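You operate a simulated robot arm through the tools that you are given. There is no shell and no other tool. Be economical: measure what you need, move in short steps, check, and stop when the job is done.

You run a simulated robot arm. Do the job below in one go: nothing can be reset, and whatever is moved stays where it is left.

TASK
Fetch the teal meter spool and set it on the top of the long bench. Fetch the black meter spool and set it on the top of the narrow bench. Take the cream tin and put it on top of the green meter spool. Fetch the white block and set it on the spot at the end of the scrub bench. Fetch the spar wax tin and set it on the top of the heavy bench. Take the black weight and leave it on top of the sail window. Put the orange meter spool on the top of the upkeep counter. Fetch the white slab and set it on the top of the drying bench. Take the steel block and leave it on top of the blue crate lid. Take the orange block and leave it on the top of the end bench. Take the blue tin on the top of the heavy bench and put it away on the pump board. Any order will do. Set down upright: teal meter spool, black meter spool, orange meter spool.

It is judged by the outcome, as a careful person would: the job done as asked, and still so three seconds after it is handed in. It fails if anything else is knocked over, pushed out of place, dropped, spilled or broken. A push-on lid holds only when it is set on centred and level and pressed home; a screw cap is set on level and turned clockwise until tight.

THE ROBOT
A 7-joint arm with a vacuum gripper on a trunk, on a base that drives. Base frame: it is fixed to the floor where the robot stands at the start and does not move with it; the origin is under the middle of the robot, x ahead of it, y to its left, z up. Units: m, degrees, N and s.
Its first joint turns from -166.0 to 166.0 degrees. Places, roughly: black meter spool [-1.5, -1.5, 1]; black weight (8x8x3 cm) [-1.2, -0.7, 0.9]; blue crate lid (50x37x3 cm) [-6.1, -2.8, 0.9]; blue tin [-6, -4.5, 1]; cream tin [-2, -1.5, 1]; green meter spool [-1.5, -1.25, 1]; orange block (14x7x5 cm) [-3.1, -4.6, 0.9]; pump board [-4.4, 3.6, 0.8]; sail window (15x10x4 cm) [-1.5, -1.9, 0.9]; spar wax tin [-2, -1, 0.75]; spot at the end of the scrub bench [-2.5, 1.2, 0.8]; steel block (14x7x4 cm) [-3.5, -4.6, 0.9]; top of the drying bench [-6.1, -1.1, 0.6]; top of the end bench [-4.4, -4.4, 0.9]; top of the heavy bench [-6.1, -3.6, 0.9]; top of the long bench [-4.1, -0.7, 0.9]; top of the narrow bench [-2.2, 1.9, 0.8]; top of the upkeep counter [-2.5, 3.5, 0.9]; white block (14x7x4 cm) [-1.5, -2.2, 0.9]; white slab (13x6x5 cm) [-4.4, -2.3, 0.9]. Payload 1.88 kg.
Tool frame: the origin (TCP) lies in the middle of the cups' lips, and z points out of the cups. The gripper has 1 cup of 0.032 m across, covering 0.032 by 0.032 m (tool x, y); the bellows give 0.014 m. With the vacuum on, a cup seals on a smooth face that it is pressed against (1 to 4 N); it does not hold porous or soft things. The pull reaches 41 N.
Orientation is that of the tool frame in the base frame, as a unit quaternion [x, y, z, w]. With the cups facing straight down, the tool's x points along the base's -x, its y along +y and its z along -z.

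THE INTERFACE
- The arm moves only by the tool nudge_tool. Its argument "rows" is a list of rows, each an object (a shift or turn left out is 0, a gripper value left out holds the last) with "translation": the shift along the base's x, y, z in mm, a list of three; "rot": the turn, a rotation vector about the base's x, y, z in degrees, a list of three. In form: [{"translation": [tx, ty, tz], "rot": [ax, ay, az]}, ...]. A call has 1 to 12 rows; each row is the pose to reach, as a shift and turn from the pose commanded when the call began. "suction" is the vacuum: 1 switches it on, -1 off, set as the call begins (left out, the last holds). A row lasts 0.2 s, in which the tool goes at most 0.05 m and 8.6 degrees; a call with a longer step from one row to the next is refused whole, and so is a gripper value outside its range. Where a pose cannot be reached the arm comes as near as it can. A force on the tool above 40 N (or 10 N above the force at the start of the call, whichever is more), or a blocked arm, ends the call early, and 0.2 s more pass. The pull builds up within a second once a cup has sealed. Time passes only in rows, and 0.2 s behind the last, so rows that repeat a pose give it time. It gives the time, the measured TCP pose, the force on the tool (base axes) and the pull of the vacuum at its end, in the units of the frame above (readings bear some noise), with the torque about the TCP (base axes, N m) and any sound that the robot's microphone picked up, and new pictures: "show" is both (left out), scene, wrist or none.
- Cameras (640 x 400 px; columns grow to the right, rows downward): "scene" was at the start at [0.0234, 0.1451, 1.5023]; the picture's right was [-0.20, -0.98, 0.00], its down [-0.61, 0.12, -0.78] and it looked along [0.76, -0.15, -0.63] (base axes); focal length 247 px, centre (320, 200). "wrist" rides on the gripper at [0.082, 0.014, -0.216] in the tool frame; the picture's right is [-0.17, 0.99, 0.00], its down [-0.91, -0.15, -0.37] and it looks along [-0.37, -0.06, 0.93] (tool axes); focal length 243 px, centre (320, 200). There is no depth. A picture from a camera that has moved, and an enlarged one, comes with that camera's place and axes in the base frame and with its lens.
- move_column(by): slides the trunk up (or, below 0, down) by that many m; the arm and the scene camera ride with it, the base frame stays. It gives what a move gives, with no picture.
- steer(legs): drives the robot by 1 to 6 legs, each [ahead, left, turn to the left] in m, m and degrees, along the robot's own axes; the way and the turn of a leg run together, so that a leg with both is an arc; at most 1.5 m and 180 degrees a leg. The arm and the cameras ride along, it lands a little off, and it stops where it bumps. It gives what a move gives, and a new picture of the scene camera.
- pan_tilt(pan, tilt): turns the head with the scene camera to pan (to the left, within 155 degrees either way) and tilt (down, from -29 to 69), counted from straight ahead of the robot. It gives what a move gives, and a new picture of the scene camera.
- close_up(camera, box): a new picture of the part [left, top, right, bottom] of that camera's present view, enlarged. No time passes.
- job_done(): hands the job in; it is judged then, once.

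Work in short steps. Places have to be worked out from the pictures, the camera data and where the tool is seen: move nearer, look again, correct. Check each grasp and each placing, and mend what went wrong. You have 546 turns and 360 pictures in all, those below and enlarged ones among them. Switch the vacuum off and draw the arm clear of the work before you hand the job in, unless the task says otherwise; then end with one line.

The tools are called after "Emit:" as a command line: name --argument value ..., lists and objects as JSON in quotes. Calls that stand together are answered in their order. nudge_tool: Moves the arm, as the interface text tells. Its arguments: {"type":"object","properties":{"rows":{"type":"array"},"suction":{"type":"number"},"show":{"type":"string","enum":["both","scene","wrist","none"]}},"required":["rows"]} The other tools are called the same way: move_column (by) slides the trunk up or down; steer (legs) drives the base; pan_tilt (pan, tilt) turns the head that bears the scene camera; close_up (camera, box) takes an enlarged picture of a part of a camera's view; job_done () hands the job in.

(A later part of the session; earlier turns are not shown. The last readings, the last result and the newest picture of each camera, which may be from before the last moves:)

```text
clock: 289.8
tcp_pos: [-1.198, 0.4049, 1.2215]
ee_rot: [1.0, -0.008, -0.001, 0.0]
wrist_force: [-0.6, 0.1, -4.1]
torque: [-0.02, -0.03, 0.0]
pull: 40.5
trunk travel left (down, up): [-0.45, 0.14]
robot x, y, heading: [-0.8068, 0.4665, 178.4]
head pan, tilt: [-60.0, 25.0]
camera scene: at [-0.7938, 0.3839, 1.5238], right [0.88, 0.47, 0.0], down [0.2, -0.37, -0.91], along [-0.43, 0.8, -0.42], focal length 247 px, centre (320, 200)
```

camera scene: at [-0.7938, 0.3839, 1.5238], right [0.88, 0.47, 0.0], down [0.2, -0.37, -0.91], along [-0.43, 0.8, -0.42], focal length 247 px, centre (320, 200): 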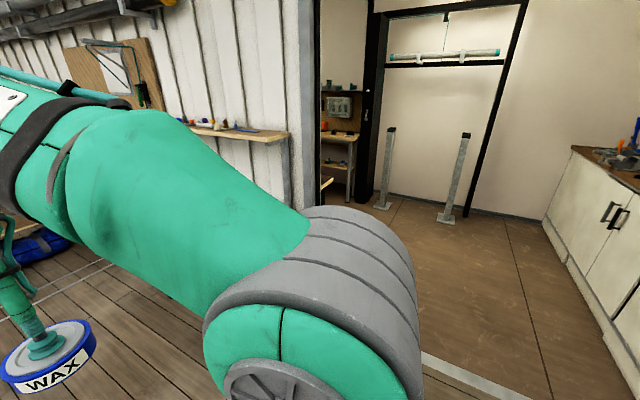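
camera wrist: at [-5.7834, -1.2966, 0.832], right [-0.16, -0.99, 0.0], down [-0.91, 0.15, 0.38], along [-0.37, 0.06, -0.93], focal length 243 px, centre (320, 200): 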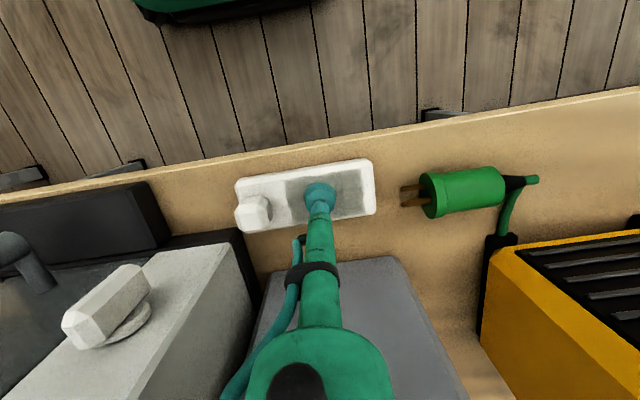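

Move through the doorway, staying central.

Emit:
steer --legs '[[-0.25, 0, 1.5], [0, -1.3, 0], [0, -0.5, 0]]'

Emit:
pan_tilt --pan 0 --tilt 25

```text
clock: 300.3
tcp_pos: [-0.9301, 2.1978, 1.2212]
ee_rot: [1.0, 0.003, -0.001, -0.001]
wrist_force: [-0.2, 0.1, -3.9]
torque: [0.01, -0.02, 0.03]
pull: 41.1
trunk travel left (down, up): [-0.45, 0.14]
robot x, y, heading: [-0.5361, 2.2687, 179.4]
head pan, tilt: [-60.0, 25.0]
camera scene: at [-0.5253, 2.1858, 1.5239], right [0.87, 0.49, 0.0], down [0.21, -0.37, -0.91], along [-0.44, 0.79, -0.42], focal length 247 px, centre (320, 200)
```

scene: 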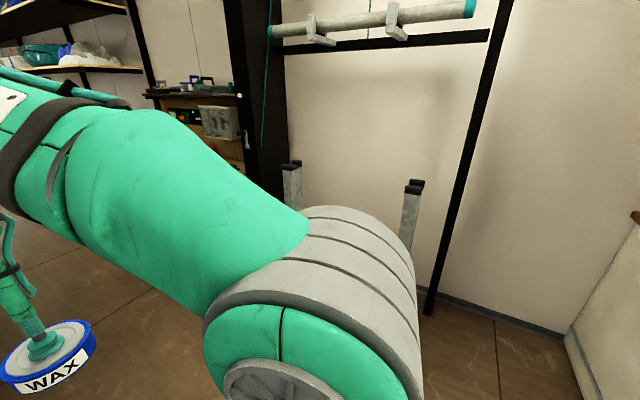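

```text
clock: 301.6
tcp_pos: [-0.9288, 2.198, 1.221]
ee_rot: [1.0, 0.004, -0.001, 0.0]
wrist_force: [0.3, 1.3, -3.5]
torque: [-0.01, -0.04, 0.02]
pull: 40.9
trunk travel left (down, up): [-0.45, 0.14]
robot x, y, heading: [-0.5377, 2.2697, 179.2]
head pan, tilt: [0.0, 25.0]
camera scene: at [-0.5723, 2.1066, 1.5238], right [0.01, 1.0, 0.0], down [0.42, -0.01, -0.91], along [-0.91, 0.01, -0.42], focal length 247 px, centre (320, 200)
```

scene: 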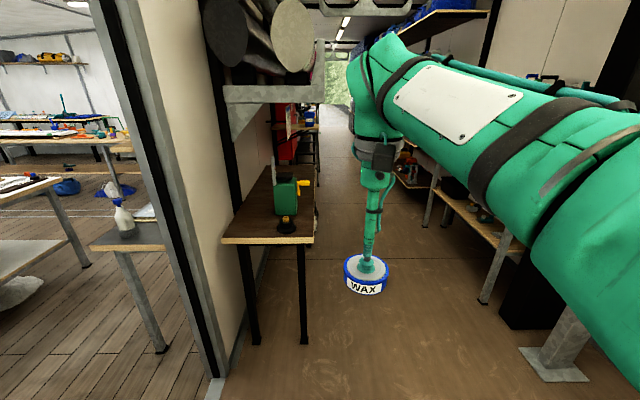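

Shift to the middle of this aisle and look ahead.

Emit:
steer --legs '[[0, -0.33, 0.5], [0.4, 0, 0]]'

Emit:
pan_tilt --pan -30 --tilt 20

```text
clock: 305.9
tcp_pos: [-1.3278, 2.5298, 1.2213]
ee_rot: [1.0, 0.005, 0.0, 0.0]
wrist_force: [0.4, -0.3, -3.6]
torque: [0.01, -0.01, 0.02]
pull: 40.8
trunk travel left (down, up): [-0.45, 0.14]
robot x, y, heading: [-0.9377, 2.6051, 179.6]
head pan, tilt: [0.0, 25.0]
camera scene: at [-0.9706, 2.4399, 1.5238], right [0.01, 1.0, 0.0], down [0.42, 0.0, -0.91], along [-0.91, 0.01, -0.42], focal length 247 px, centre (320, 200)
```

scene: 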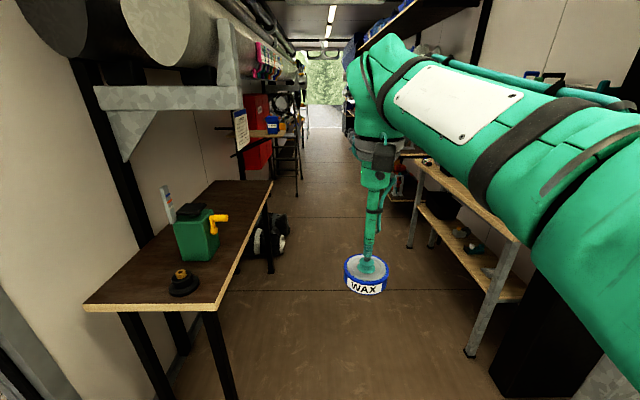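

```text
clock: 306.8
tcp_pos: [-1.3274, 2.5295, 1.2197]
ee_rot: [1.0, 0.004, 0.0, 0.0]
wrist_force: [0.0, -0.1, -5.0]
torque: [0.01, -0.04, -0.04]
pull: 40.7
trunk travel left (down, up): [-0.45, 0.14]
robot x, y, heading: [-0.9373, 2.6084, 179.7]
head pan, tilt: [-30.0, 20.0]
camera scene: at [-0.9588, 2.4863, 1.5319], right [0.51, 0.86, 0.0], down [0.3, -0.17, -0.94], along [-0.81, 0.48, -0.34], focal length 247 px, centre (320, 200)
```

scene: 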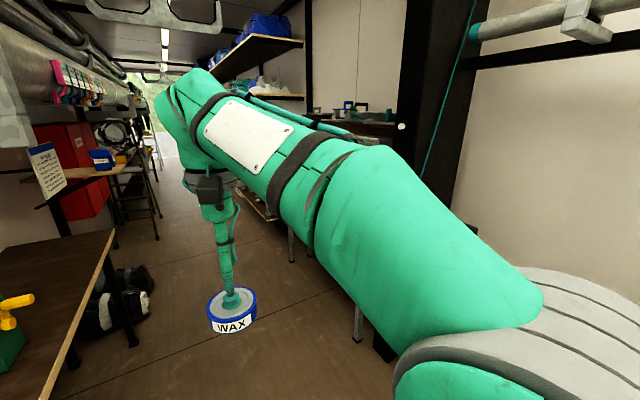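

Aisle is clear along y≈2.7. Drive on.

Emit:
steer --legs '[[1.3, -0.08, 0], [1.1, 0, 0]]'

Emit:
pan_tilt --pan 0 --tilt 30

```text
clock: 318.5
tcp_pos: [-3.7123, 2.6104, 1.2208]
ee_rot: [1.0, 0.01, 0.0, 0.0]
wrist_force: [-0.8, 0.7, -3.8]
torque: [0.01, 0.0, -0.01]
pull: 40.6
trunk travel left (down, up): [-0.45, 0.14]
robot x, y, heading: [-3.3216, 2.6914, -179.8]
head pan, tilt: [-30.0, 20.0]
camera scene: at [-3.3429, 2.5728, 1.5319], right [0.5, 0.87, 0.0], down [0.3, -0.17, -0.94], along [-0.82, 0.47, -0.34], focal length 247 px, centre (320, 200)
```

scene: 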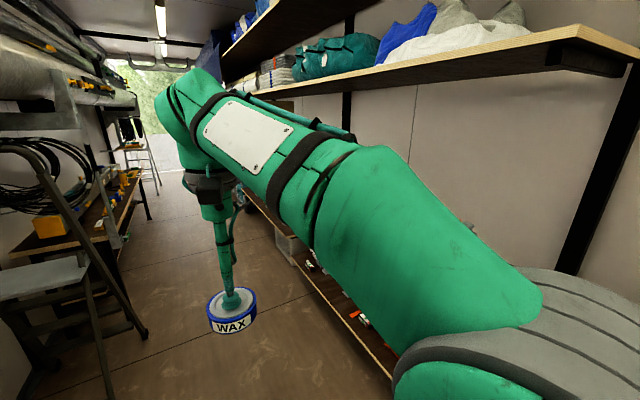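

```text
clock: 319.5
tcp_pos: [-3.7125, 2.6112, 1.2207]
ee_rot: [1.0, 0.01, 0.0, 0.0]
wrist_force: [-0.7, 0.4, -5.0]
torque: [-0.02, -0.01, -0.03]
pull: 40.5
trunk travel left (down, up): [-0.45, 0.14]
robot x, y, heading: [-3.3222, 2.6943, -179.9]
head pan, tilt: [0.0, 30.0]
camera scene: at [-3.3525, 2.5263, 1.5159], right [0.0, 1.0, 0.0], down [0.5, 0.0, -0.87], along [-0.87, 0.0, -0.5], focal length 247 px, centre (320, 200)
```

scene: 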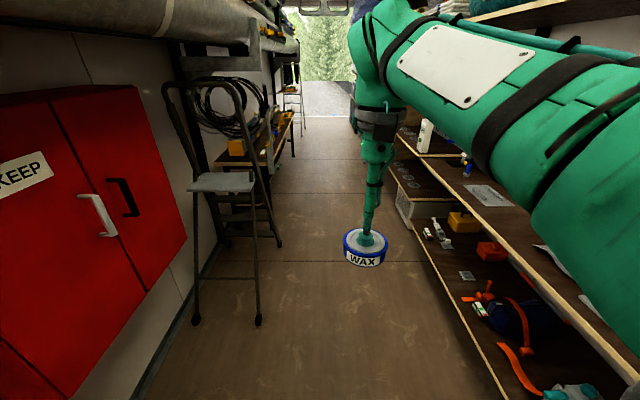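

Shelves on the right hold the pump board near x≈−4.4. Drive ahead 1 m and turn right to face them.

Emit:
steer --legs '[[1.0, 0.0, 0], [0, 0, -90]]'

Emit:
pan_tilt --pan 0 --tilt 38

```text
clock: 328.6
tcp_pos: [-4.3994, 3.0858, 1.2218]
ee_rot: [-0.706, 0.708, 0.0, 0.0]
wrist_force: [-0.7, 0.2, -4.3]
torque: [0.01, 0.0, 0.0]
pull: 39.9
trunk travel left (down, up): [-0.45, 0.14]
robot x, y, heading: [-4.3305, 2.6928, 88.8]
head pan, tilt: [0.0, 30.0]
camera scene: at [-4.4917, 2.725, 1.5159], right [1.0, -0.02, 0.0], down [-0.01, -0.5, -0.87], along [0.02, 0.87, -0.5], focal length 247 px, centre (320, 200)
```

scene: 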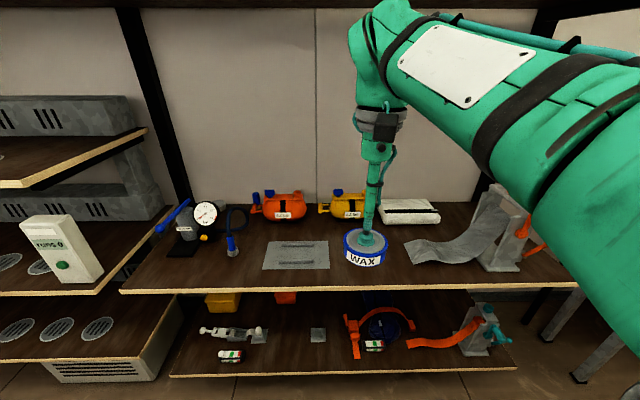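

```text
clock: 329.2
tcp_pos: [-4.4003, 3.0851, 1.2214]
ee_rot: [-0.706, 0.709, 0.0, 0.0]
wrist_force: [0.2, 0.3, -3.9]
torque: [0.02, 0.01, 0.01]
pull: 40.8
trunk travel left (down, up): [-0.45, 0.14]
robot x, y, heading: [-4.3269, 2.6934, 88.9]
head pan, tilt: [0.0, 38.0]
camera scene: at [-4.4918, 2.7209, 1.5036], right [1.0, -0.02, 0.0], down [-0.01, -0.62, -0.79], along [0.02, 0.79, -0.62], focal length 247 px, centre (320, 200)
```

scene: 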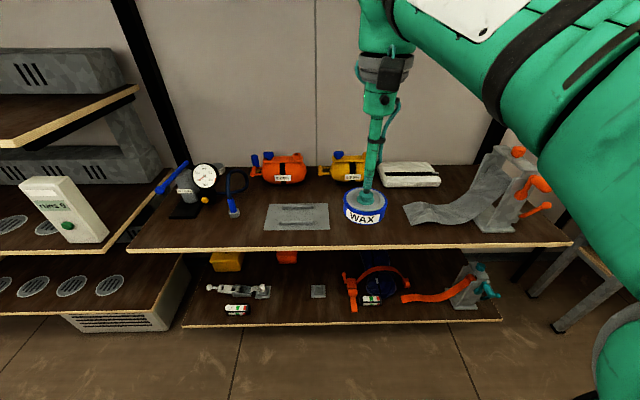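

The pump board is this shelf board; a free spot lies between the grey plate and the sheet, about (-4.28, 3.47). Move the base 0.15 m nearer.

Emit:
steer --legs '[[0.15, 0, 1]]'

Emit:
nudge_tool --rows '[{"translation": [15, 30, -20]}, {"translation": [30, 65, -40]}, {"translation": [45, 100, -60]}, {"translation": [60, 135, -80]}, {"translation": [75, 170, -100]}, {"translation": [90, 205, -115]}, {"translation": [105, 235, -130]}]' --show "both"

```text
clock: 330.6
tcp_pos: [-4.4036, 3.2335, 1.2193]
ee_rot: [0.712, -0.702, 0.0, 0.0]
wrist_force: [-0.1, -0.4, -4.5]
torque: [-0.01, 0.02, 0.02]
pull: 40.8
trunk travel left (down, up): [-0.45, 0.14]
robot x, y, heading: [-4.3246, 2.8413, 89.7]
head pan, tilt: [0.0, 38.0]
camera scene: at [-4.4906, 2.8682, 1.5035], right [1.0, 0.0, 0.0], down [0.0, -0.62, -0.79], along [0.0, 0.79, -0.62], focal length 247 px, centre (320, 200)
```

scene: 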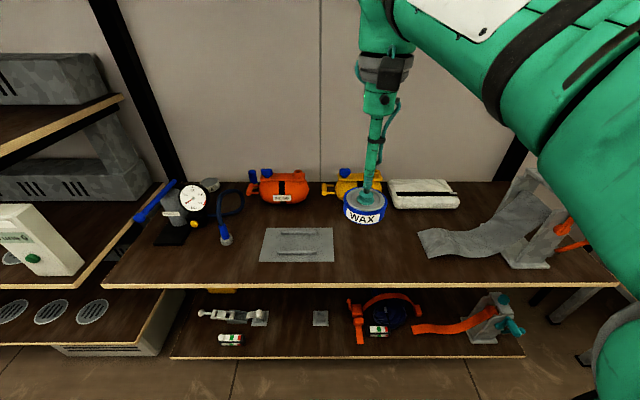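

```text
clock: 332.2
tcp_pos: [-4.2983, 3.47, 1.0898]
ee_rot: [0.712, -0.703, 0.0, 0.0]
wrist_force: [-0.1, -0.8, -3.9]
torque: [0.0, -0.04, -0.01]
pull: 40.7
trunk travel left (down, up): [-0.45, 0.14]
robot x, y, heading: [-4.3248, 2.8404, 89.7]
head pan, tilt: [0.0, 38.0]
camera scene: at [-4.4906, 2.8683, 1.5035], right [1.0, 0.0, 0.0], down [0.0, -0.62, -0.79], along [0.0, 0.79, -0.62], focal length 247 px, centre (320, 200)
camera wrist: at [-4.3113, 3.3879, 1.3059], right [-0.99, 0.15, 0.0], down [0.14, 0.92, 0.37], along [0.06, 0.37, -0.93], focal length 243 px, centre (320, 200)
```

scene: 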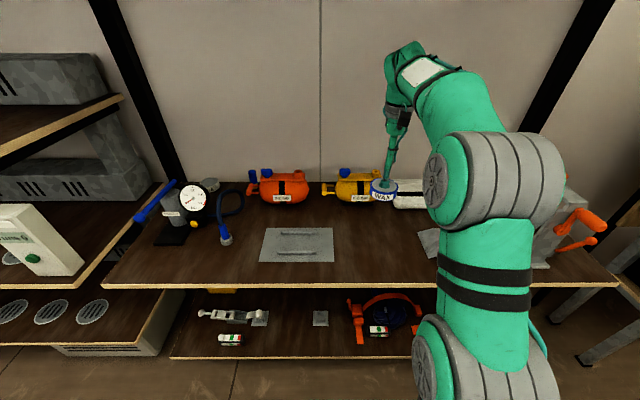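
wrist: 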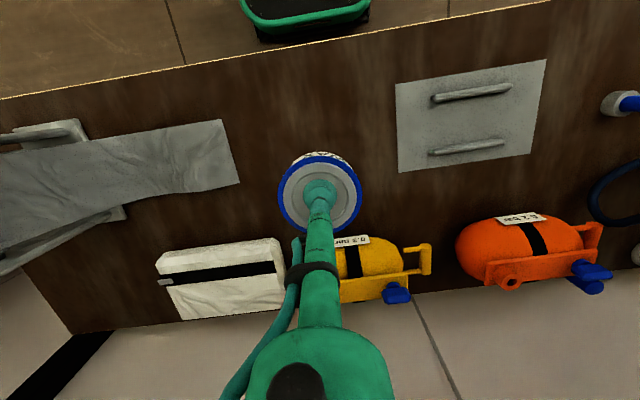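

Spot is free. Lower toward the board.

Emit:
nudge_tool --rows '[{"translation": [0, -10, -45]}, {"translation": [0, -10, -90]}, {"translation": [0, -10, -130]}, {"translation": [0, -10, -155]}, {"translation": [0, -10, -170]}]' --show "scene"

```text
clock: 333.4
tcp_pos: [-4.2983, 3.4595, 0.9211]
ee_rot: [0.712, -0.702, 0.0, -0.001]
wrist_force: [-0.5, -0.5, -3.4]
torque: [-0.04, -0.01, 0.01]
pull: 40.5
trunk travel left (down, up): [-0.45, 0.14]
robot x, y, heading: [-4.3277, 2.8448, 90.0]
head pan, tilt: [0.0, 38.0]
camera scene: at [-4.4905, 2.8682, 1.5035], right [1.0, 0.0, 0.0], down [0.0, -0.62, -0.79], along [0.0, 0.79, -0.62], focal length 247 px, centre (320, 200)
```

scene: 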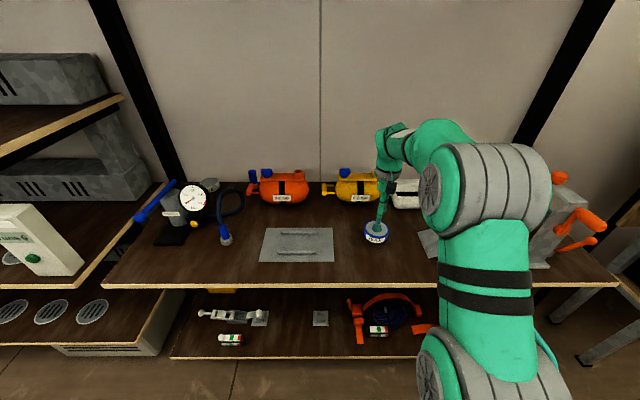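

Emit:
nudge_tool --rows '[{"translation": [0, 0, -15]}, {"translation": [0, 0, -28]}, {"translation": [0, 0, -36]}, {"translation": [0, 0, -42]}, {"translation": [0, 0, -48]}, {"translation": [0, 0, -54]}, {"translation": [0, 0, -60]}, {"translation": [0, 0, -66]}, {"translation": [0, 0, -72]}, {"translation": [0, 0, -78]}, {"translation": [0, 0, -84]}, {"translation": [0, 0, -90]}]' --show "none"

```text
clock: 335.0
tcp_pos: [-4.2991, 3.4626, 0.8688]
ee_rot: [0.712, -0.702, -0.004, -0.004]
wrist_force: [-0.1, -0.2, 9.2]
torque: [-0.14, 0.03, -0.22]
pull: 40.4
trunk travel left (down, up): [-0.45, 0.14]
robot x, y, heading: [-4.3324, 2.8437, 90.0]
head pan, tilt: [0.0, 38.0]
stopped in row 7: the force on the tool passed its limit (the readings are from after the stop); the commanded pose is now the measured one
```

Contact at 0.869. Release and withdraw.

Emit:
nudge_tool --rows '[{"translation": [0, 0, 0]}, {"translation": [0, 0, 0]}, {"translation": [0, 0, 0]}, {"translation": [0, 0, 3]}, {"translation": [0, 0, 12]}, {"translation": [0, 0, 50]}, {"translation": [0, 0, 95]}, {"translation": [0, -30, 130]}, {"translation": [0, -70, 155]}, {"translation": [0, -110, 180]}, {"translation": [0, -150, 205]}, {"translation": [0, -190, 230]}]' --suction -1 --show "scene"

```text
clock: 337.6
tcp_pos: [-4.2993, 3.2722, 1.0961]
ee_rot: [0.712, -0.702, -0.002, -0.003]
wrist_force: [-0.4, 0.4, -0.6]
torque: [-0.04, 0.0, 0.0]
pull: 0.1
trunk travel left (down, up): [-0.45, 0.14]
robot x, y, heading: [-4.327, 2.8457, 89.7]
head pan, tilt: [0.0, 38.0]
camera scene: at [-4.4906, 2.868, 1.5035], right [1.0, 0.0, 0.0], down [0.0, -0.62, -0.79], along [0.0, 0.79, -0.62], focal length 247 px, centre (320, 200)
```

scene: 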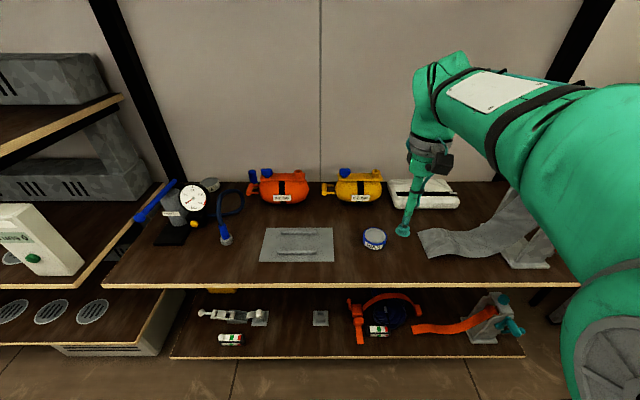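

Tin placed. Pull the arm in and go back along the aisle, pausing at the upkeep counter to look.

Emit:
nudge_tool --rows '[{"translation": [0, -20, 30]}, {"translation": [0, -40, 60]}, {"translation": [0, -60, 90]}]' --show "none"

Emit:
steer --legs '[[-0.2, 0, 0], [0, -1.2, 0], [0, -0.6, 0]]'

```text
clock: 338.4
tcp_pos: [-4.2987, 3.2113, 1.1864]
ee_rot: [0.713, -0.701, -0.002, -0.003]
wrist_force: [0.2, 0.3, -0.1]
torque: [-0.02, -0.04, -0.04]
pull: 0.1
trunk travel left (down, up): [-0.45, 0.14]
robot x, y, heading: [-4.3258, 2.8458, 89.8]
head pan, tilt: [0.0, 38.0]
```

```text
clock: 348.6
tcp_pos: [-2.5065, 3.0002, 1.1878]
ee_rot: [0.711, -0.703, -0.002, -0.003]
wrist_force: [1.1, 0.6, -0.5]
torque: [-0.01, -0.02, -0.01]
pull: 0.1
trunk travel left (down, up): [-0.45, 0.14]
robot x, y, heading: [-2.5389, 2.6304, 89.5]
head pan, tilt: [0.0, 38.0]
camera scene: at [-2.6986, 2.6579, 1.5035], right [1.0, -0.01, 0.0], down [0.0, -0.62, -0.79], along [0.01, 0.79, -0.62], focal length 247 px, centre (320, 200)
```

scene: 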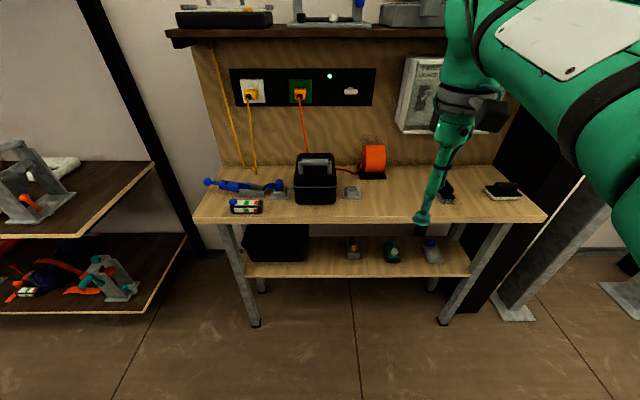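

Upkeep counter has free room around (-2.37, 3.42). Now return to the first bench for the orange spool.

Emit:
steer --legs '[[0, -1.4, 0], [0, -0.6, 0.5], [-1.3, 0, 0], [-0.8, 0, 0], [0, 0, -90], [0.5, -0.55, 0]]'

Emit:
pan_tilt --pan -15 --tilt 42

```text
clock: 376.1
tcp_pos: [0.3707, -0.0358, 1.1865]
ee_rot: [-0.014, 1.0, 0.0, 0.003]
wrist_force: [1.0, -0.2, 0.2]
torque: [0.0, -0.02, 0.01]
pull: 0.2
trunk travel left (down, up): [-0.45, 0.14]
robot x, y, heading: [0.0024, -0.0142, 0.4]
head pan, tilt: [0.0, 38.0]
camera scene: at [0.0256, 0.1488, 1.5035], right [0.01, -1.0, 0.0], down [-0.62, -0.01, -0.79], along [0.79, 0.01, -0.62], focal length 247 px, centre (320, 200)
```

scene: 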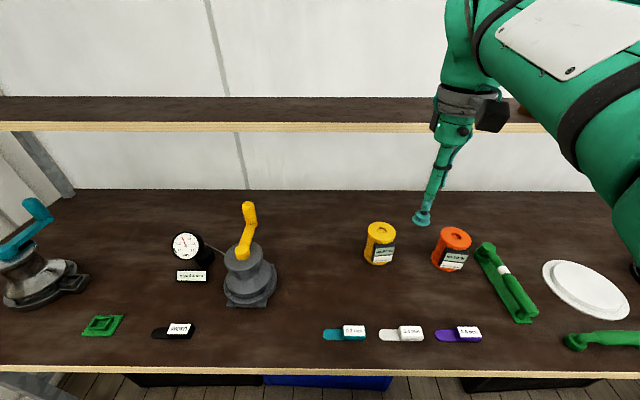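

```text
clock: 376.9
tcp_pos: [0.3716, -0.0361, 1.1864]
ee_rot: [-0.015, 1.0, 0.001, 0.003]
wrist_force: [-0.3, 0.5, -0.1]
torque: [0.0, -0.01, 0.04]
pull: 0.2
trunk travel left (down, up): [-0.45, 0.14]
robot x, y, heading: [-0.0, -0.017, 0.5]
head pan, tilt: [-15.0, 42.0]
camera scene: at [0.0204, 0.1271, 1.4976], right [-0.25, -0.97, 0.0], down [-0.65, 0.17, -0.74], along [0.72, -0.18, -0.67], focal length 247 px, centre (320, 200)
```

scene: 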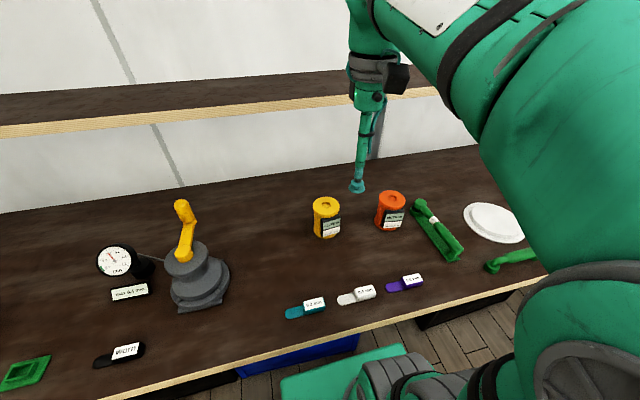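

Orange spool at about (0.51, -0.22). Move above it.

Emit:
nudge_tool --rows '[{"translation": [22, -30, 0]}, {"translation": [45, -62, -10]}, {"translation": [70, -95, -30]}, {"translation": [95, -128, -55]}, {"translation": [118, -160, -85]}, {"translation": [133, -184, -120]}, {"translation": [133, -184, -145], "rot": [0, 0.3, 0]}]' --show "none"

Emit:
close_up --camera "wrist" --box '[240, 110, 400, 210]'

Emit:
close_up --camera "scene" --box '[320, 150, 480, 250]'

```text
clock: 378.5
tcp_pos: [0.5042, -0.2206, 1.0407]
ee_rot: [-0.014, 1.0, 0.0, 0.001]
wrist_force: [-0.2, 0.0, 0.4]
torque: [0.03, -0.02, 0.01]
pull: 0.0
trunk travel left (down, up): [-0.45, 0.14]
robot x, y, heading: [-0.0007, -0.0126, 0.5]
head pan, tilt: [-15.0, 42.0]
```

```text
4.00 times, centred on (320, 160) of wrist
camera zoom: at [0.4217, -0.2086, 1.2575], right [0.14, 0.99, 0.0], down [0.92, -0.13, 0.38], along [0.37, -0.05, -0.93], focal length 970 px, centre (320, 360)
```

zoom: 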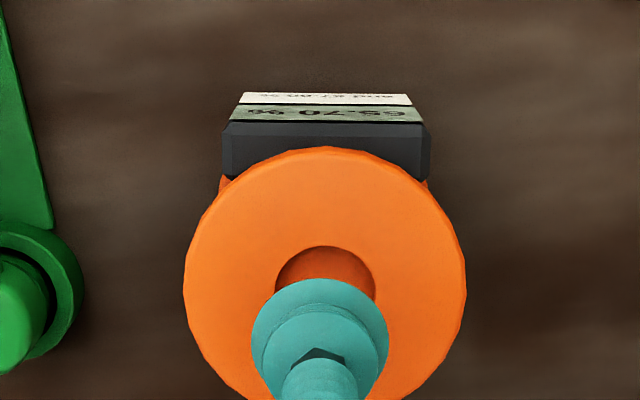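

```text
4.00 times, centred on (400, 200) of scene
camera zoom: at [0.0205, 0.1268, 1.4976], right [-0.25, -0.97, 0.0], down [-0.65, 0.17, -0.74], along [0.72, -0.18, -0.67], focal length 990 px, centre (0, 200)
```

zoom: 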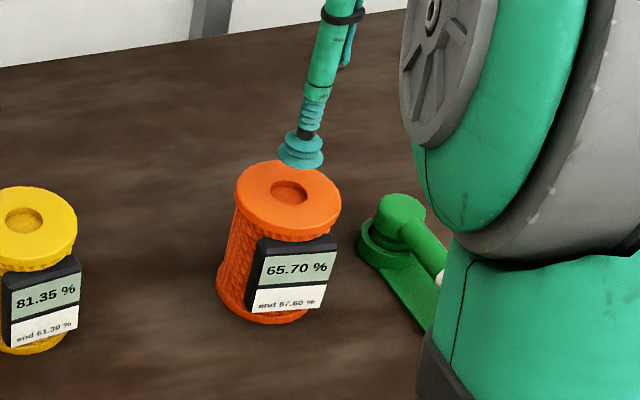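

Both views give the centre at (0.501, -0.217). Descend with suction.

Emit:
nudge_tool --rows '[{"translation": [-3, 3, -20]}, {"translation": [-3, 3, -32]}, {"translation": [-3, 3, -37]}, {"translation": [-3, 3, -41]}, {"translation": [-3, 3, -45]}, {"translation": [-3, 3, -48]}]' --suction 1 --show "none"

```text
clock: 379.9
tcp_pos: [0.5024, -0.2164, 0.9952]
ee_rot: [-0.013, 1.0, -0.001, 0.004]
wrist_force: [3.3, 2.3, 31.6]
torque: [0.05, 0.15, -0.06]
pull: 40.8
trunk travel left (down, up): [-0.45, 0.14]
robot x, y, heading: [0.0048, -0.0153, 0.7]
head pan, tilt: [-15.0, 42.0]
```

Sealed. Lift and retract.

Emit:
nudge_tool --rows '[{"translation": [0, 0, 10]}, {"translation": [0, 0, 45]}, {"translation": [0, 0, 90]}, {"translation": [0, 0, 135]}, {"translation": [-15, 20, 170]}, {"translation": [-40, 50, 195]}, {"translation": [-65, 80, 210]}, {"translation": [-90, 115, 220]}, {"translation": [-110, 150, 220]}, {"translation": [-125, 180, 220]}]' --show "scene"

```text
clock: 382.1
tcp_pos: [0.3769, -0.0365, 1.2138]
ee_rot: [-0.013, 1.0, 0.0, 0.001]
wrist_force: [0.3, -1.0, -2.8]
torque: [0.02, 0.0, 0.02]
pull: 41.4
trunk travel left (down, up): [-0.45, 0.14]
robot x, y, heading: [0.0014, -0.015, 0.6]
head pan, tilt: [-15.0, 42.0]
camera scene: at [0.0204, 0.127, 1.4976], right [-0.25, -0.97, 0.0], down [-0.65, 0.17, -0.74], along [0.72, -0.18, -0.67], focal length 247 px, centre (320, 200)
```

scene: 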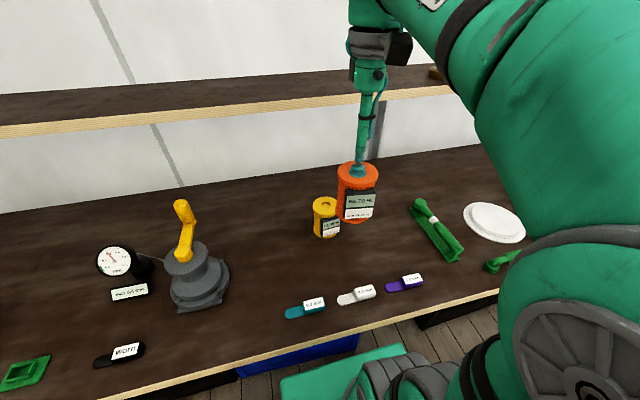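

Drive through the door to the upkeep counter.

Emit:
steer --legs '[[-0.5, 0, 0], [0, 0, 89.5], [1.4, 0, 0], [1.2, 0, 0], [0, 1.3, 0], [0, 0.6, 0]]'

Emit:
pan_tilt --pan 0 --tilt 42

```text
clock: 410.1
tcp_pos: [-2.3342, 2.9749, 1.2128]
ee_rot: [-0.703, 0.711, 0.0, 0.0]
wrist_force: [0.7, -0.1, -2.6]
torque: [-0.01, -0.03, 0.03]
pull: 40.9
trunk travel left (down, up): [-0.45, 0.14]
robot x, y, heading: [-2.3742, 2.6017, 88.3]
head pan, tilt: [-15.0, 42.0]
camera scene: at [-2.5132, 2.6245, 1.4976], right [0.96, -0.28, 0.0], down [-0.19, -0.64, -0.74], along [0.21, 0.71, -0.67], focal length 247 px, centre (320, 200)
```

scene: 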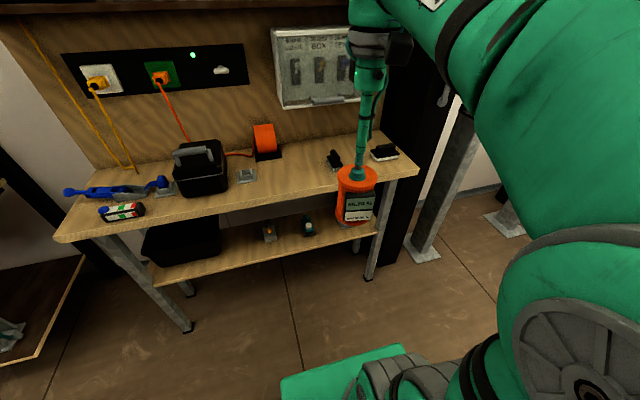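

```text
clock: 410.8
tcp_pos: [-2.3352, 2.9743, 1.2142]
ee_rot: [-0.703, 0.711, 0.0, 0.001]
wrist_force: [0.1, 0.3, -3.0]
torque: [-0.03, -0.01, 0.0]
pull: 40.5
trunk travel left (down, up): [-0.45, 0.14]
robot x, y, heading: [-2.3733, 2.6, 88.4]
head pan, tilt: [0.0, 42.0]
camera scene: at [-2.5348, 2.6279, 1.4976], right [1.0, -0.03, 0.0], down [-0.02, -0.67, -0.74], along [0.02, 0.74, -0.67], focal length 247 px, centre (320, 200)
```

scene: 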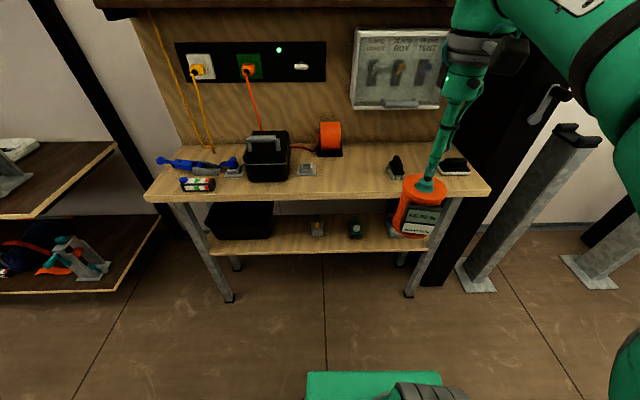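

Free spot at about (-2.39, 3.47). Move 0.22 m nearer and carry the spool there.

Emit:
steer --legs '[[0.22, 0, 1.5]]'

Emit:
nudge_tool --rows '[{"translation": [-9, 45, 0]}, {"translation": [-18, 90, -5]}, {"translation": [-27, 135, -10]}, {"translation": [-36, 180, -20]}, {"translation": [-45, 225, -30]}, {"translation": [-54, 265, -40]}]' --show "both"

```text
clock: 412.5
tcp_pos: [-2.3413, 3.193, 1.2128]
ee_rot: [0.713, -0.701, 0.0, -0.001]
wrist_force: [0.6, -0.4, -2.6]
torque: [-0.01, 0.05, -0.03]
pull: 40.2
trunk travel left (down, up): [-0.45, 0.14]
robot x, y, heading: [-2.3691, 2.8147, 89.8]
head pan, tilt: [0.0, 42.0]
camera scene: at [-2.5325, 2.8408, 1.4976], right [1.0, 0.0, 0.0], down [0.0, -0.67, -0.74], along [0.0, 0.74, -0.67], focal length 247 px, centre (320, 200)
```

scene: 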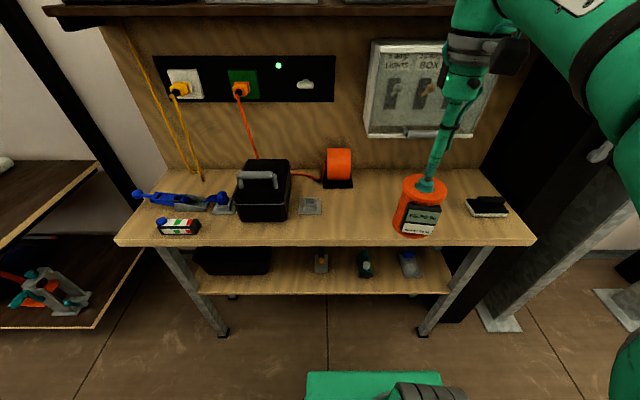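

```text
clock: 413.9
tcp_pos: [-2.3956, 3.4578, 1.1726]
ee_rot: [0.712, -0.702, 0.0, 0.001]
wrist_force: [-0.4, -0.5, -2.3]
torque: [-0.01, -0.02, 0.03]
pull: 41.2
trunk travel left (down, up): [-0.45, 0.14]
robot x, y, heading: [-2.3685, 2.8203, 89.7]
head pan, tilt: [0.0, 42.0]
camera scene: at [-2.5325, 2.8412, 1.4975], right [1.0, 0.0, 0.0], down [0.0, -0.67, -0.74], along [0.0, 0.74, -0.67], focal length 247 px, centre (320, 200)
camera wrist: at [-2.4079, 3.3759, 1.3893], right [-0.99, 0.15, 0.0], down [0.14, 0.92, 0.38], along [0.06, 0.37, -0.93], focal length 243 px, centre (320, 200)
```

scene: 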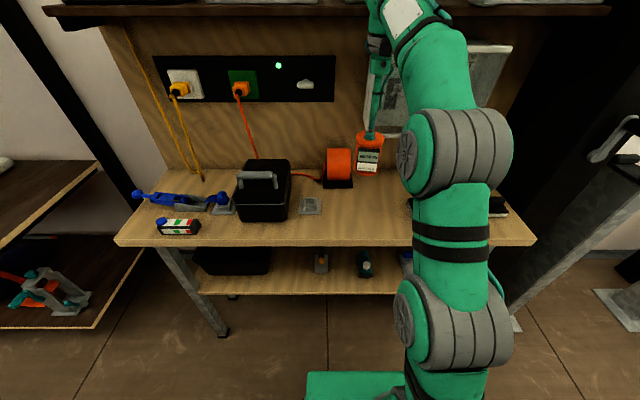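
wrist: 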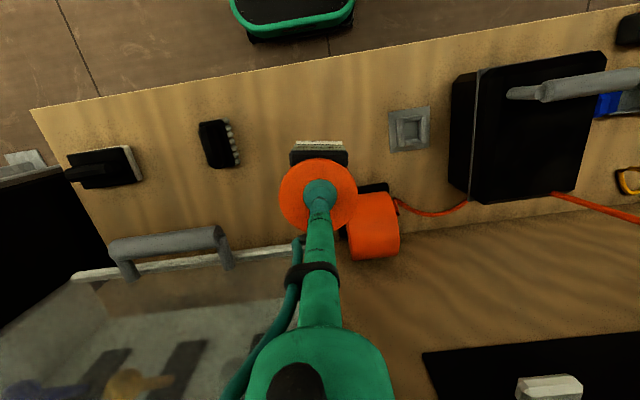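

Footprint is clear. Lower.

Emit:
nudge_tool --rows '[{"translation": [0, -5, -45]}, {"translation": [0, -5, -90]}, {"translation": [0, -5, -125]}, {"translation": [0, -5, -140]}]' --show "scene"

Emit:
nudge_tool --rows '[{"translation": [0, 0, -8]}, {"translation": [0, 0, -16]}, {"translation": [0, 0, -22]}, {"translation": [0, 0, -28]}, {"translation": [0, 0, -33]}, {"translation": [0, 0, -38]}, {"translation": [0, 0, -43]}, {"translation": [0, 0, -48]}, {"translation": [0, 0, -53]}, {"translation": [0, 0, -58]}, {"translation": [0, 0, -63]}, {"translation": [0, 0, -68]}]' --show "none"

```text
clock: 414.9
tcp_pos: [-2.3949, 3.4529, 1.0321]
ee_rot: [0.712, -0.702, 0.0, 0.0]
wrist_force: [0.8, 0.2, -2.0]
torque: [0.01, 0.0, -0.02]
pull: 40.5
trunk travel left (down, up): [-0.45, 0.14]
robot x, y, heading: [-2.3684, 2.8196, 90.1]
head pan, tilt: [0.0, 42.0]
camera scene: at [-2.5325, 2.8409, 1.4976], right [1.0, 0.0, 0.0], down [0.0, -0.67, -0.74], along [0.0, 0.74, -0.67], focal length 247 px, centre (320, 200)
```

scene: 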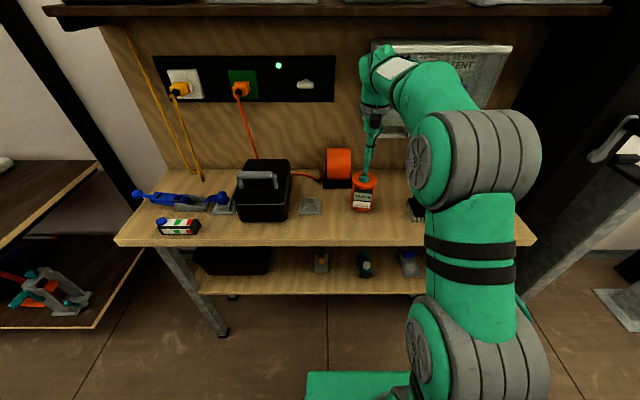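

```text
clock: 416.0
tcp_pos: [-2.396, 3.4543, 1.0099]
ee_rot: [0.713, -0.701, -0.007, -0.004]
wrist_force: [0.0, -0.7, 8.7]
torque: [-0.22, -0.05, -0.11]
pull: 40.5
trunk travel left (down, up): [-0.45, 0.14]
robot x, y, heading: [-2.3652, 2.8202, 90.0]
head pan, tilt: [0.0, 42.0]
stopped in row 5: the force on the tool passed its limit (the readings are from after the stop); the commanded pose is now the measured one
```

Contact. Check it's seated, then release.

Emit:
nudge_tool --rows '[{"translation": [0, 0, 0]}, {"translation": [0, 0, 0]}, {"translation": [0, 0, 0]}, {"translation": [0, 0, 3]}, {"translation": [0, 0, 12]}, {"translation": [0, 0, 50]}, {"translation": [0, 0, 95]}, {"translation": [0, -30, 130]}, {"translation": [0, -70, 150]}, {"translation": [0, -110, 165]}, {"translation": [0, -150, 180]}, {"translation": [0, -190, 190]}]' --suction -1 --show "scene"

```text
clock: 418.6
tcp_pos: [-2.3961, 3.2645, 1.1991]
ee_rot: [0.713, -0.701, -0.005, -0.003]
wrist_force: [0.5, 0.3, -0.5]
torque: [0.0, -0.01, 0.02]
pull: 0.1
trunk travel left (down, up): [-0.45, 0.14]
robot x, y, heading: [-2.3682, 2.82, 90.1]
head pan, tilt: [0.0, 42.0]
camera scene: at [-2.5325, 2.8407, 1.4976], right [1.0, 0.0, 0.0], down [0.0, -0.67, -0.74], along [0.0, 0.74, -0.67], focal length 247 px, centre (320, 200)
```

scene: 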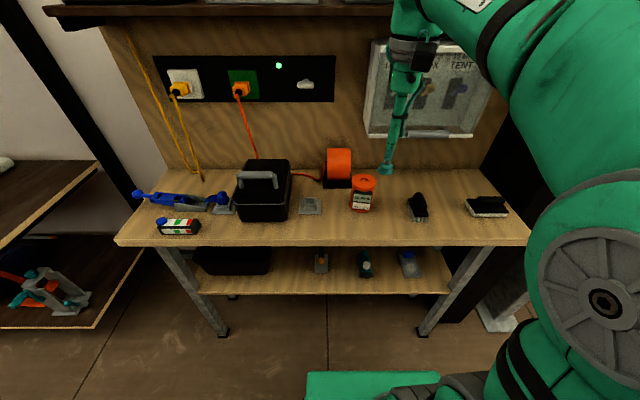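

Orange spool stands. Drive back to the white table's east side.

Emit:
steer --legs '[[-0.2, 0, 0], [0, -1.2, 0], [0, -0.65, 0], [-1.3, 0, 0], [-0.9, 0, 0], [0, 0, 90]]'

Emit:
steer --legs '[[0, 1.2, 0]]'

Emit:
pan_tilt --pan 10 --tilt 35

```text
clock: 443.3
tcp_pos: [-0.9894, 0.3884, 1.1995]
ee_rot: [1.0, 0.005, -0.006, 0.001]
wrist_force: [-0.6, 0.5, 0.0]
torque: [0.02, -0.01, 0.01]
pull: 0.1
trunk travel left (down, up): [-0.45, 0.14]
robot x, y, heading: [-0.542, 0.4132, 179.7]
head pan, tilt: [0.0, 42.0]
camera scene: at [-0.5689, 0.2471, 1.4976], right [0.01, 1.0, 0.0], down [0.67, 0.0, -0.74], along [-0.74, 0.01, -0.67], focal length 247 px, centre (320, 200)
```

scene: 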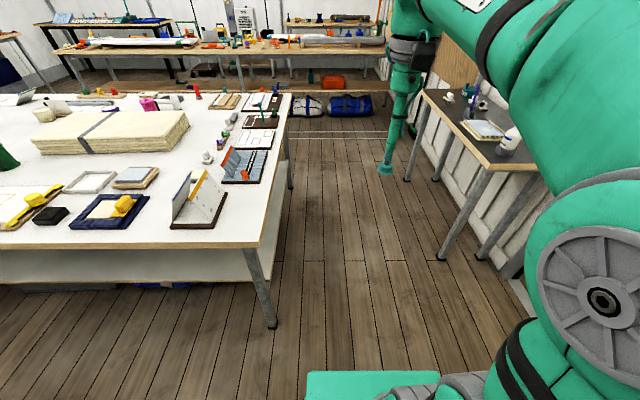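

```text
clock: 449.4
tcp_pos: [-0.9978, -0.8077, 1.1985]
ee_rot: [1.0, 0.005, -0.006, 0.0]
wrist_force: [1.0, 0.1, 0.5]
torque: [-0.02, 0.01, 0.02]
pull: 0.0
trunk travel left (down, up): [-0.45, 0.14]
robot x, y, heading: [-0.5508, -0.7834, 179.7]
head pan, tilt: [0.0, 42.0]
camera scene: at [-0.5773, -0.9478, 1.4976], right [0.01, 1.0, 0.0], down [0.67, 0.0, -0.74], along [-0.74, 0.01, -0.67], focal length 247 px, centre (320, 200)
```

scene: 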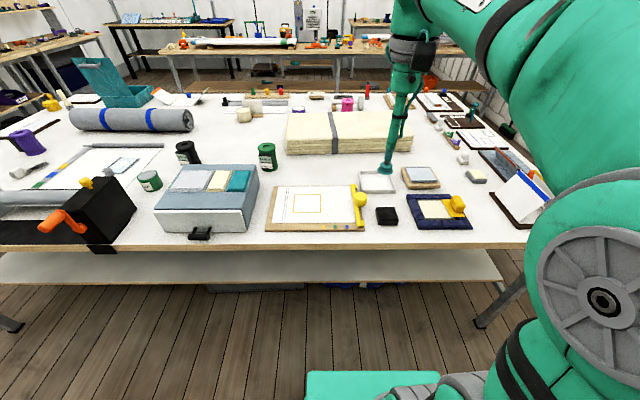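

```text
clock: 450.1
tcp_pos: [-0.9983, -0.8088, 1.1993]
ee_rot: [1.0, 0.005, -0.006, 0.001]
wrist_force: [-1.1, -0.5, 0.4]
torque: [-0.02, 0.02, 0.02]
pull: 0.1
trunk travel left (down, up): [-0.45, 0.14]
robot x, y, heading: [-0.5486, -0.7795, 179.6]
head pan, tilt: [10.0, 35.0]
camera scene: at [-0.5805, -0.9631, 1.5081], right [-0.17, 0.99, 0.0], down [0.57, 0.1, -0.82], along [-0.81, -0.14, -0.57], focal length 247 px, centre (320, 200)
```

scene: 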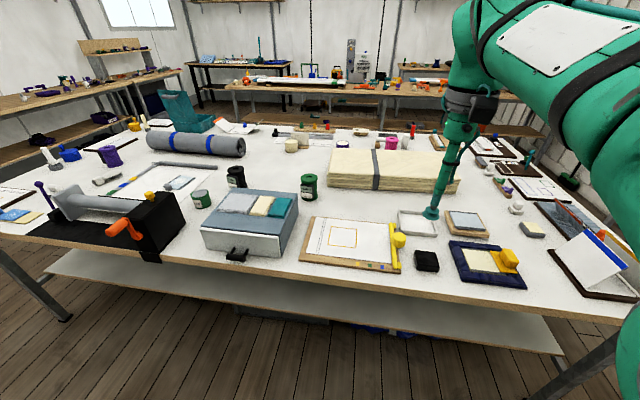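

Zoom in to identify items.

Emit:
close_up --camera "scene" --box '[180, 110, 440, 270]'

Emit:
close_up --camera "scene" --box '[0, 110, 220, 250]'

Emit:
close_up --camera "scene" --box '[380, 190, 560, 300]'

```text
2.46 times, centred on (310, 190) of scene
camera zoom: at [-0.5805, -0.9631, 1.5081], right [-0.17, 0.99, 0.0], down [0.57, 0.1, -0.82], along [-0.81, -0.14, -0.57], focal length 609 px, centre (345, 225)
```

zoom: 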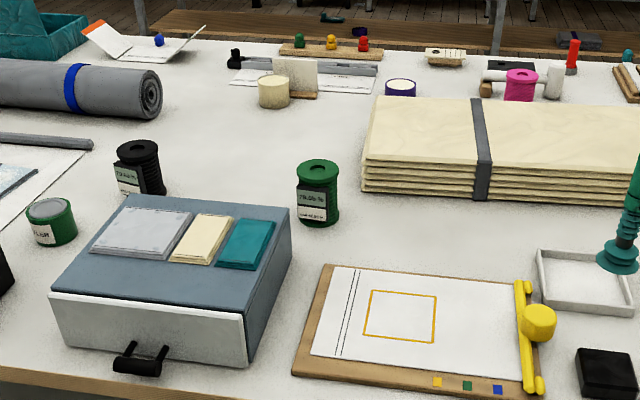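

```text
2.86 times, centred on (110, 180) of scene
camera zoom: at [-0.5805, -0.9631, 1.5081], right [-0.17, 0.99, 0.0], down [0.57, 0.1, -0.82], along [-0.81, -0.14, -0.57], focal length 707 px, centre (920, 257)
```

zoom: 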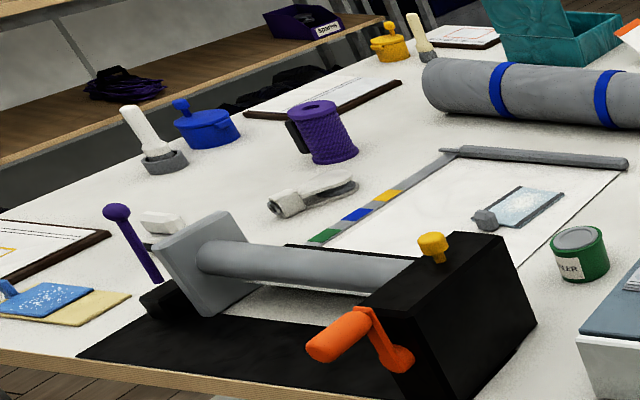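

```text
3.56 times, centred on (470, 245) of scene
camera zoom: at [-0.5805, -0.9631, 1.5081], right [-0.17, 0.99, 0.0], down [0.57, 0.1, -0.82], along [-0.81, -0.14, -0.57], focal length 880 px, centre (-213, 40)
```

zoom: 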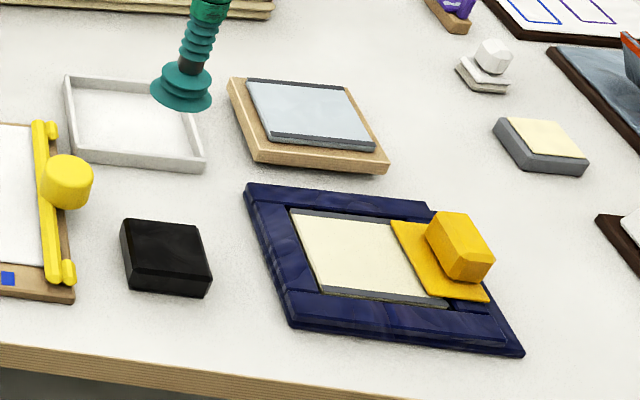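

The black weight is at about (-1.164, -0.717). Move over it.

Emit:
nudge_tool --rows '[{"translation": [-40, 22, 0]}, {"translation": [-80, 44, -10], "rot": [0, -0.7, 0]}, {"translation": [-120, 66, -30], "rot": [0, -0.7, 0]}, {"translation": [-155, 88, -60], "rot": [0, -0.7, 0]}, {"translation": [-160, 92, -105], "rot": [0, -0.7, 0]}, {"translation": [-160, 92, -150], "rot": [0, -0.7, 0]}, {"translation": [-160, 92, -190], "rot": [0, -0.7, 0]}]' --show "none"

Emit:
close_up --camera "wrist" --box '[220, 90, 420, 215]'

Emit:
close_up --camera "scene" --box '[350, 210, 510, 310]'

```text
refused: row 4 steps farther than a row can; nothing moved
```

```text
3.20 times, centred on (320, 152) of wrist
camera zoom: at [-0.9132, -0.8206, 1.4153], right [-0.16, -0.99, 0.0], down [-0.91, 0.14, 0.39], along [-0.38, 0.06, -0.92], focal length 776 px, centre (320, 352)
```

zoom: 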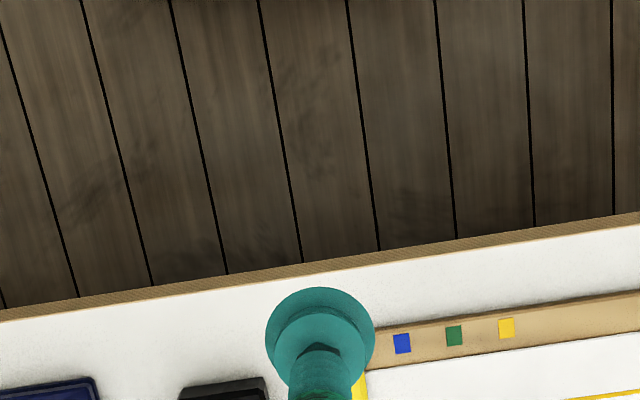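

```text
4.00 times, centred on (430, 260) of scene
camera zoom: at [-0.5805, -0.9631, 1.5081], right [-0.17, 0.99, 0.0], down [0.57, 0.1, -0.82], along [-0.81, -0.14, -0.57], focal length 990 px, centre (-120, -40)
```

zoom: 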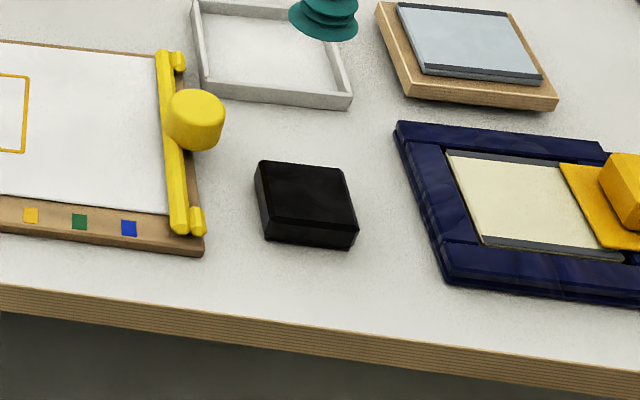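

Smaller steps.

Emit:
nudge_tool --rows '[{"translation": [-40, 22, 0]}, {"translation": [-80, 44, -10], "rot": [0, -0.7, 0]}, {"translation": [-115, 64, -35], "rot": [0, -0.7, 0]}, {"translation": [-145, 84, -65], "rot": [0, -0.7, 0]}, {"translation": [-160, 92, -105], "rot": [0, -0.7, 0]}, {"translation": [-160, 92, -150], "rot": [0, -0.7, 0]}, {"translation": [-160, 92, -190], "rot": [0, -0.7, 0]}]' --show "none"

Emit:
close_up --camera "wrist" --box '[220, 90, 420, 215]'

```text
clock: 451.7
tcp_pos: [-1.158, -0.7152, 1.0098]
ee_rot: [1.0, 0.005, -0.001, 0.001]
wrist_force: [0.4, -0.3, -0.5]
torque: [0.03, 0.01, 0.0]
pull: 0.1
trunk travel left (down, up): [-0.45, 0.14]
robot x, y, heading: [-0.5522, -0.7793, 179.6]
head pan, tilt: [10.0, 35.0]
```

```text
3.20 times, centred on (320, 152) of wrist
camera zoom: at [-1.0762, -0.7279, 1.2265], right [-0.16, -0.99, 0.0], down [-0.92, 0.15, 0.37], along [-0.37, 0.06, -0.93], focal length 776 px, centre (320, 352)
```

zoom: 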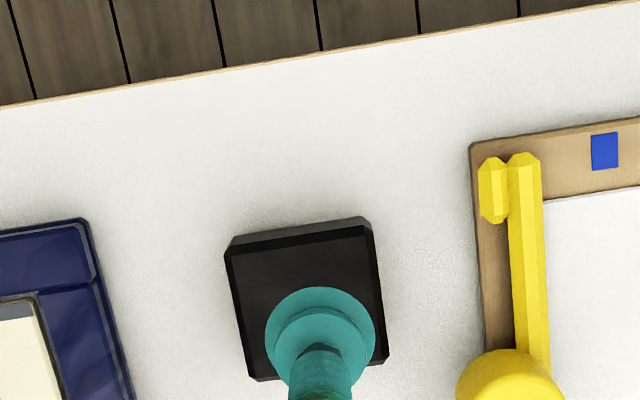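

Weight centre (-1.180, -0.705). Descend with suction.

Emit:
nudge_tool --rows '[{"translation": [-11, 5, -40]}, {"translation": [-22, 10, -80]}, {"translation": [-22, 10, -92]}, {"translation": [-22, 10, -98]}, {"translation": [-22, 10, -103]}, {"translation": [-22, 10, -108]}, {"translation": [-22, 10, -113]}, {"translation": [-22, 10, -118]}, {"translation": [-22, 10, -123]}, {"translation": [-22, 10, -128]}, {"translation": [-22, 10, -133]}]' --suction 1 --show "none"

```text
clock: 454.1
tcp_pos: [-1.1807, -0.706, 0.8802]
ee_rot: [1.0, 0.004, -0.003, 0.001]
wrist_force: [7.6, -1.8, 20.5]
torque: [0.03, -0.15, -0.13]
pull: 40.0
trunk travel left (down, up): [-0.45, 0.14]
robot x, y, heading: [-0.5493, -0.7813, 179.2]
head pan, tilt: [10.0, 35.0]
```

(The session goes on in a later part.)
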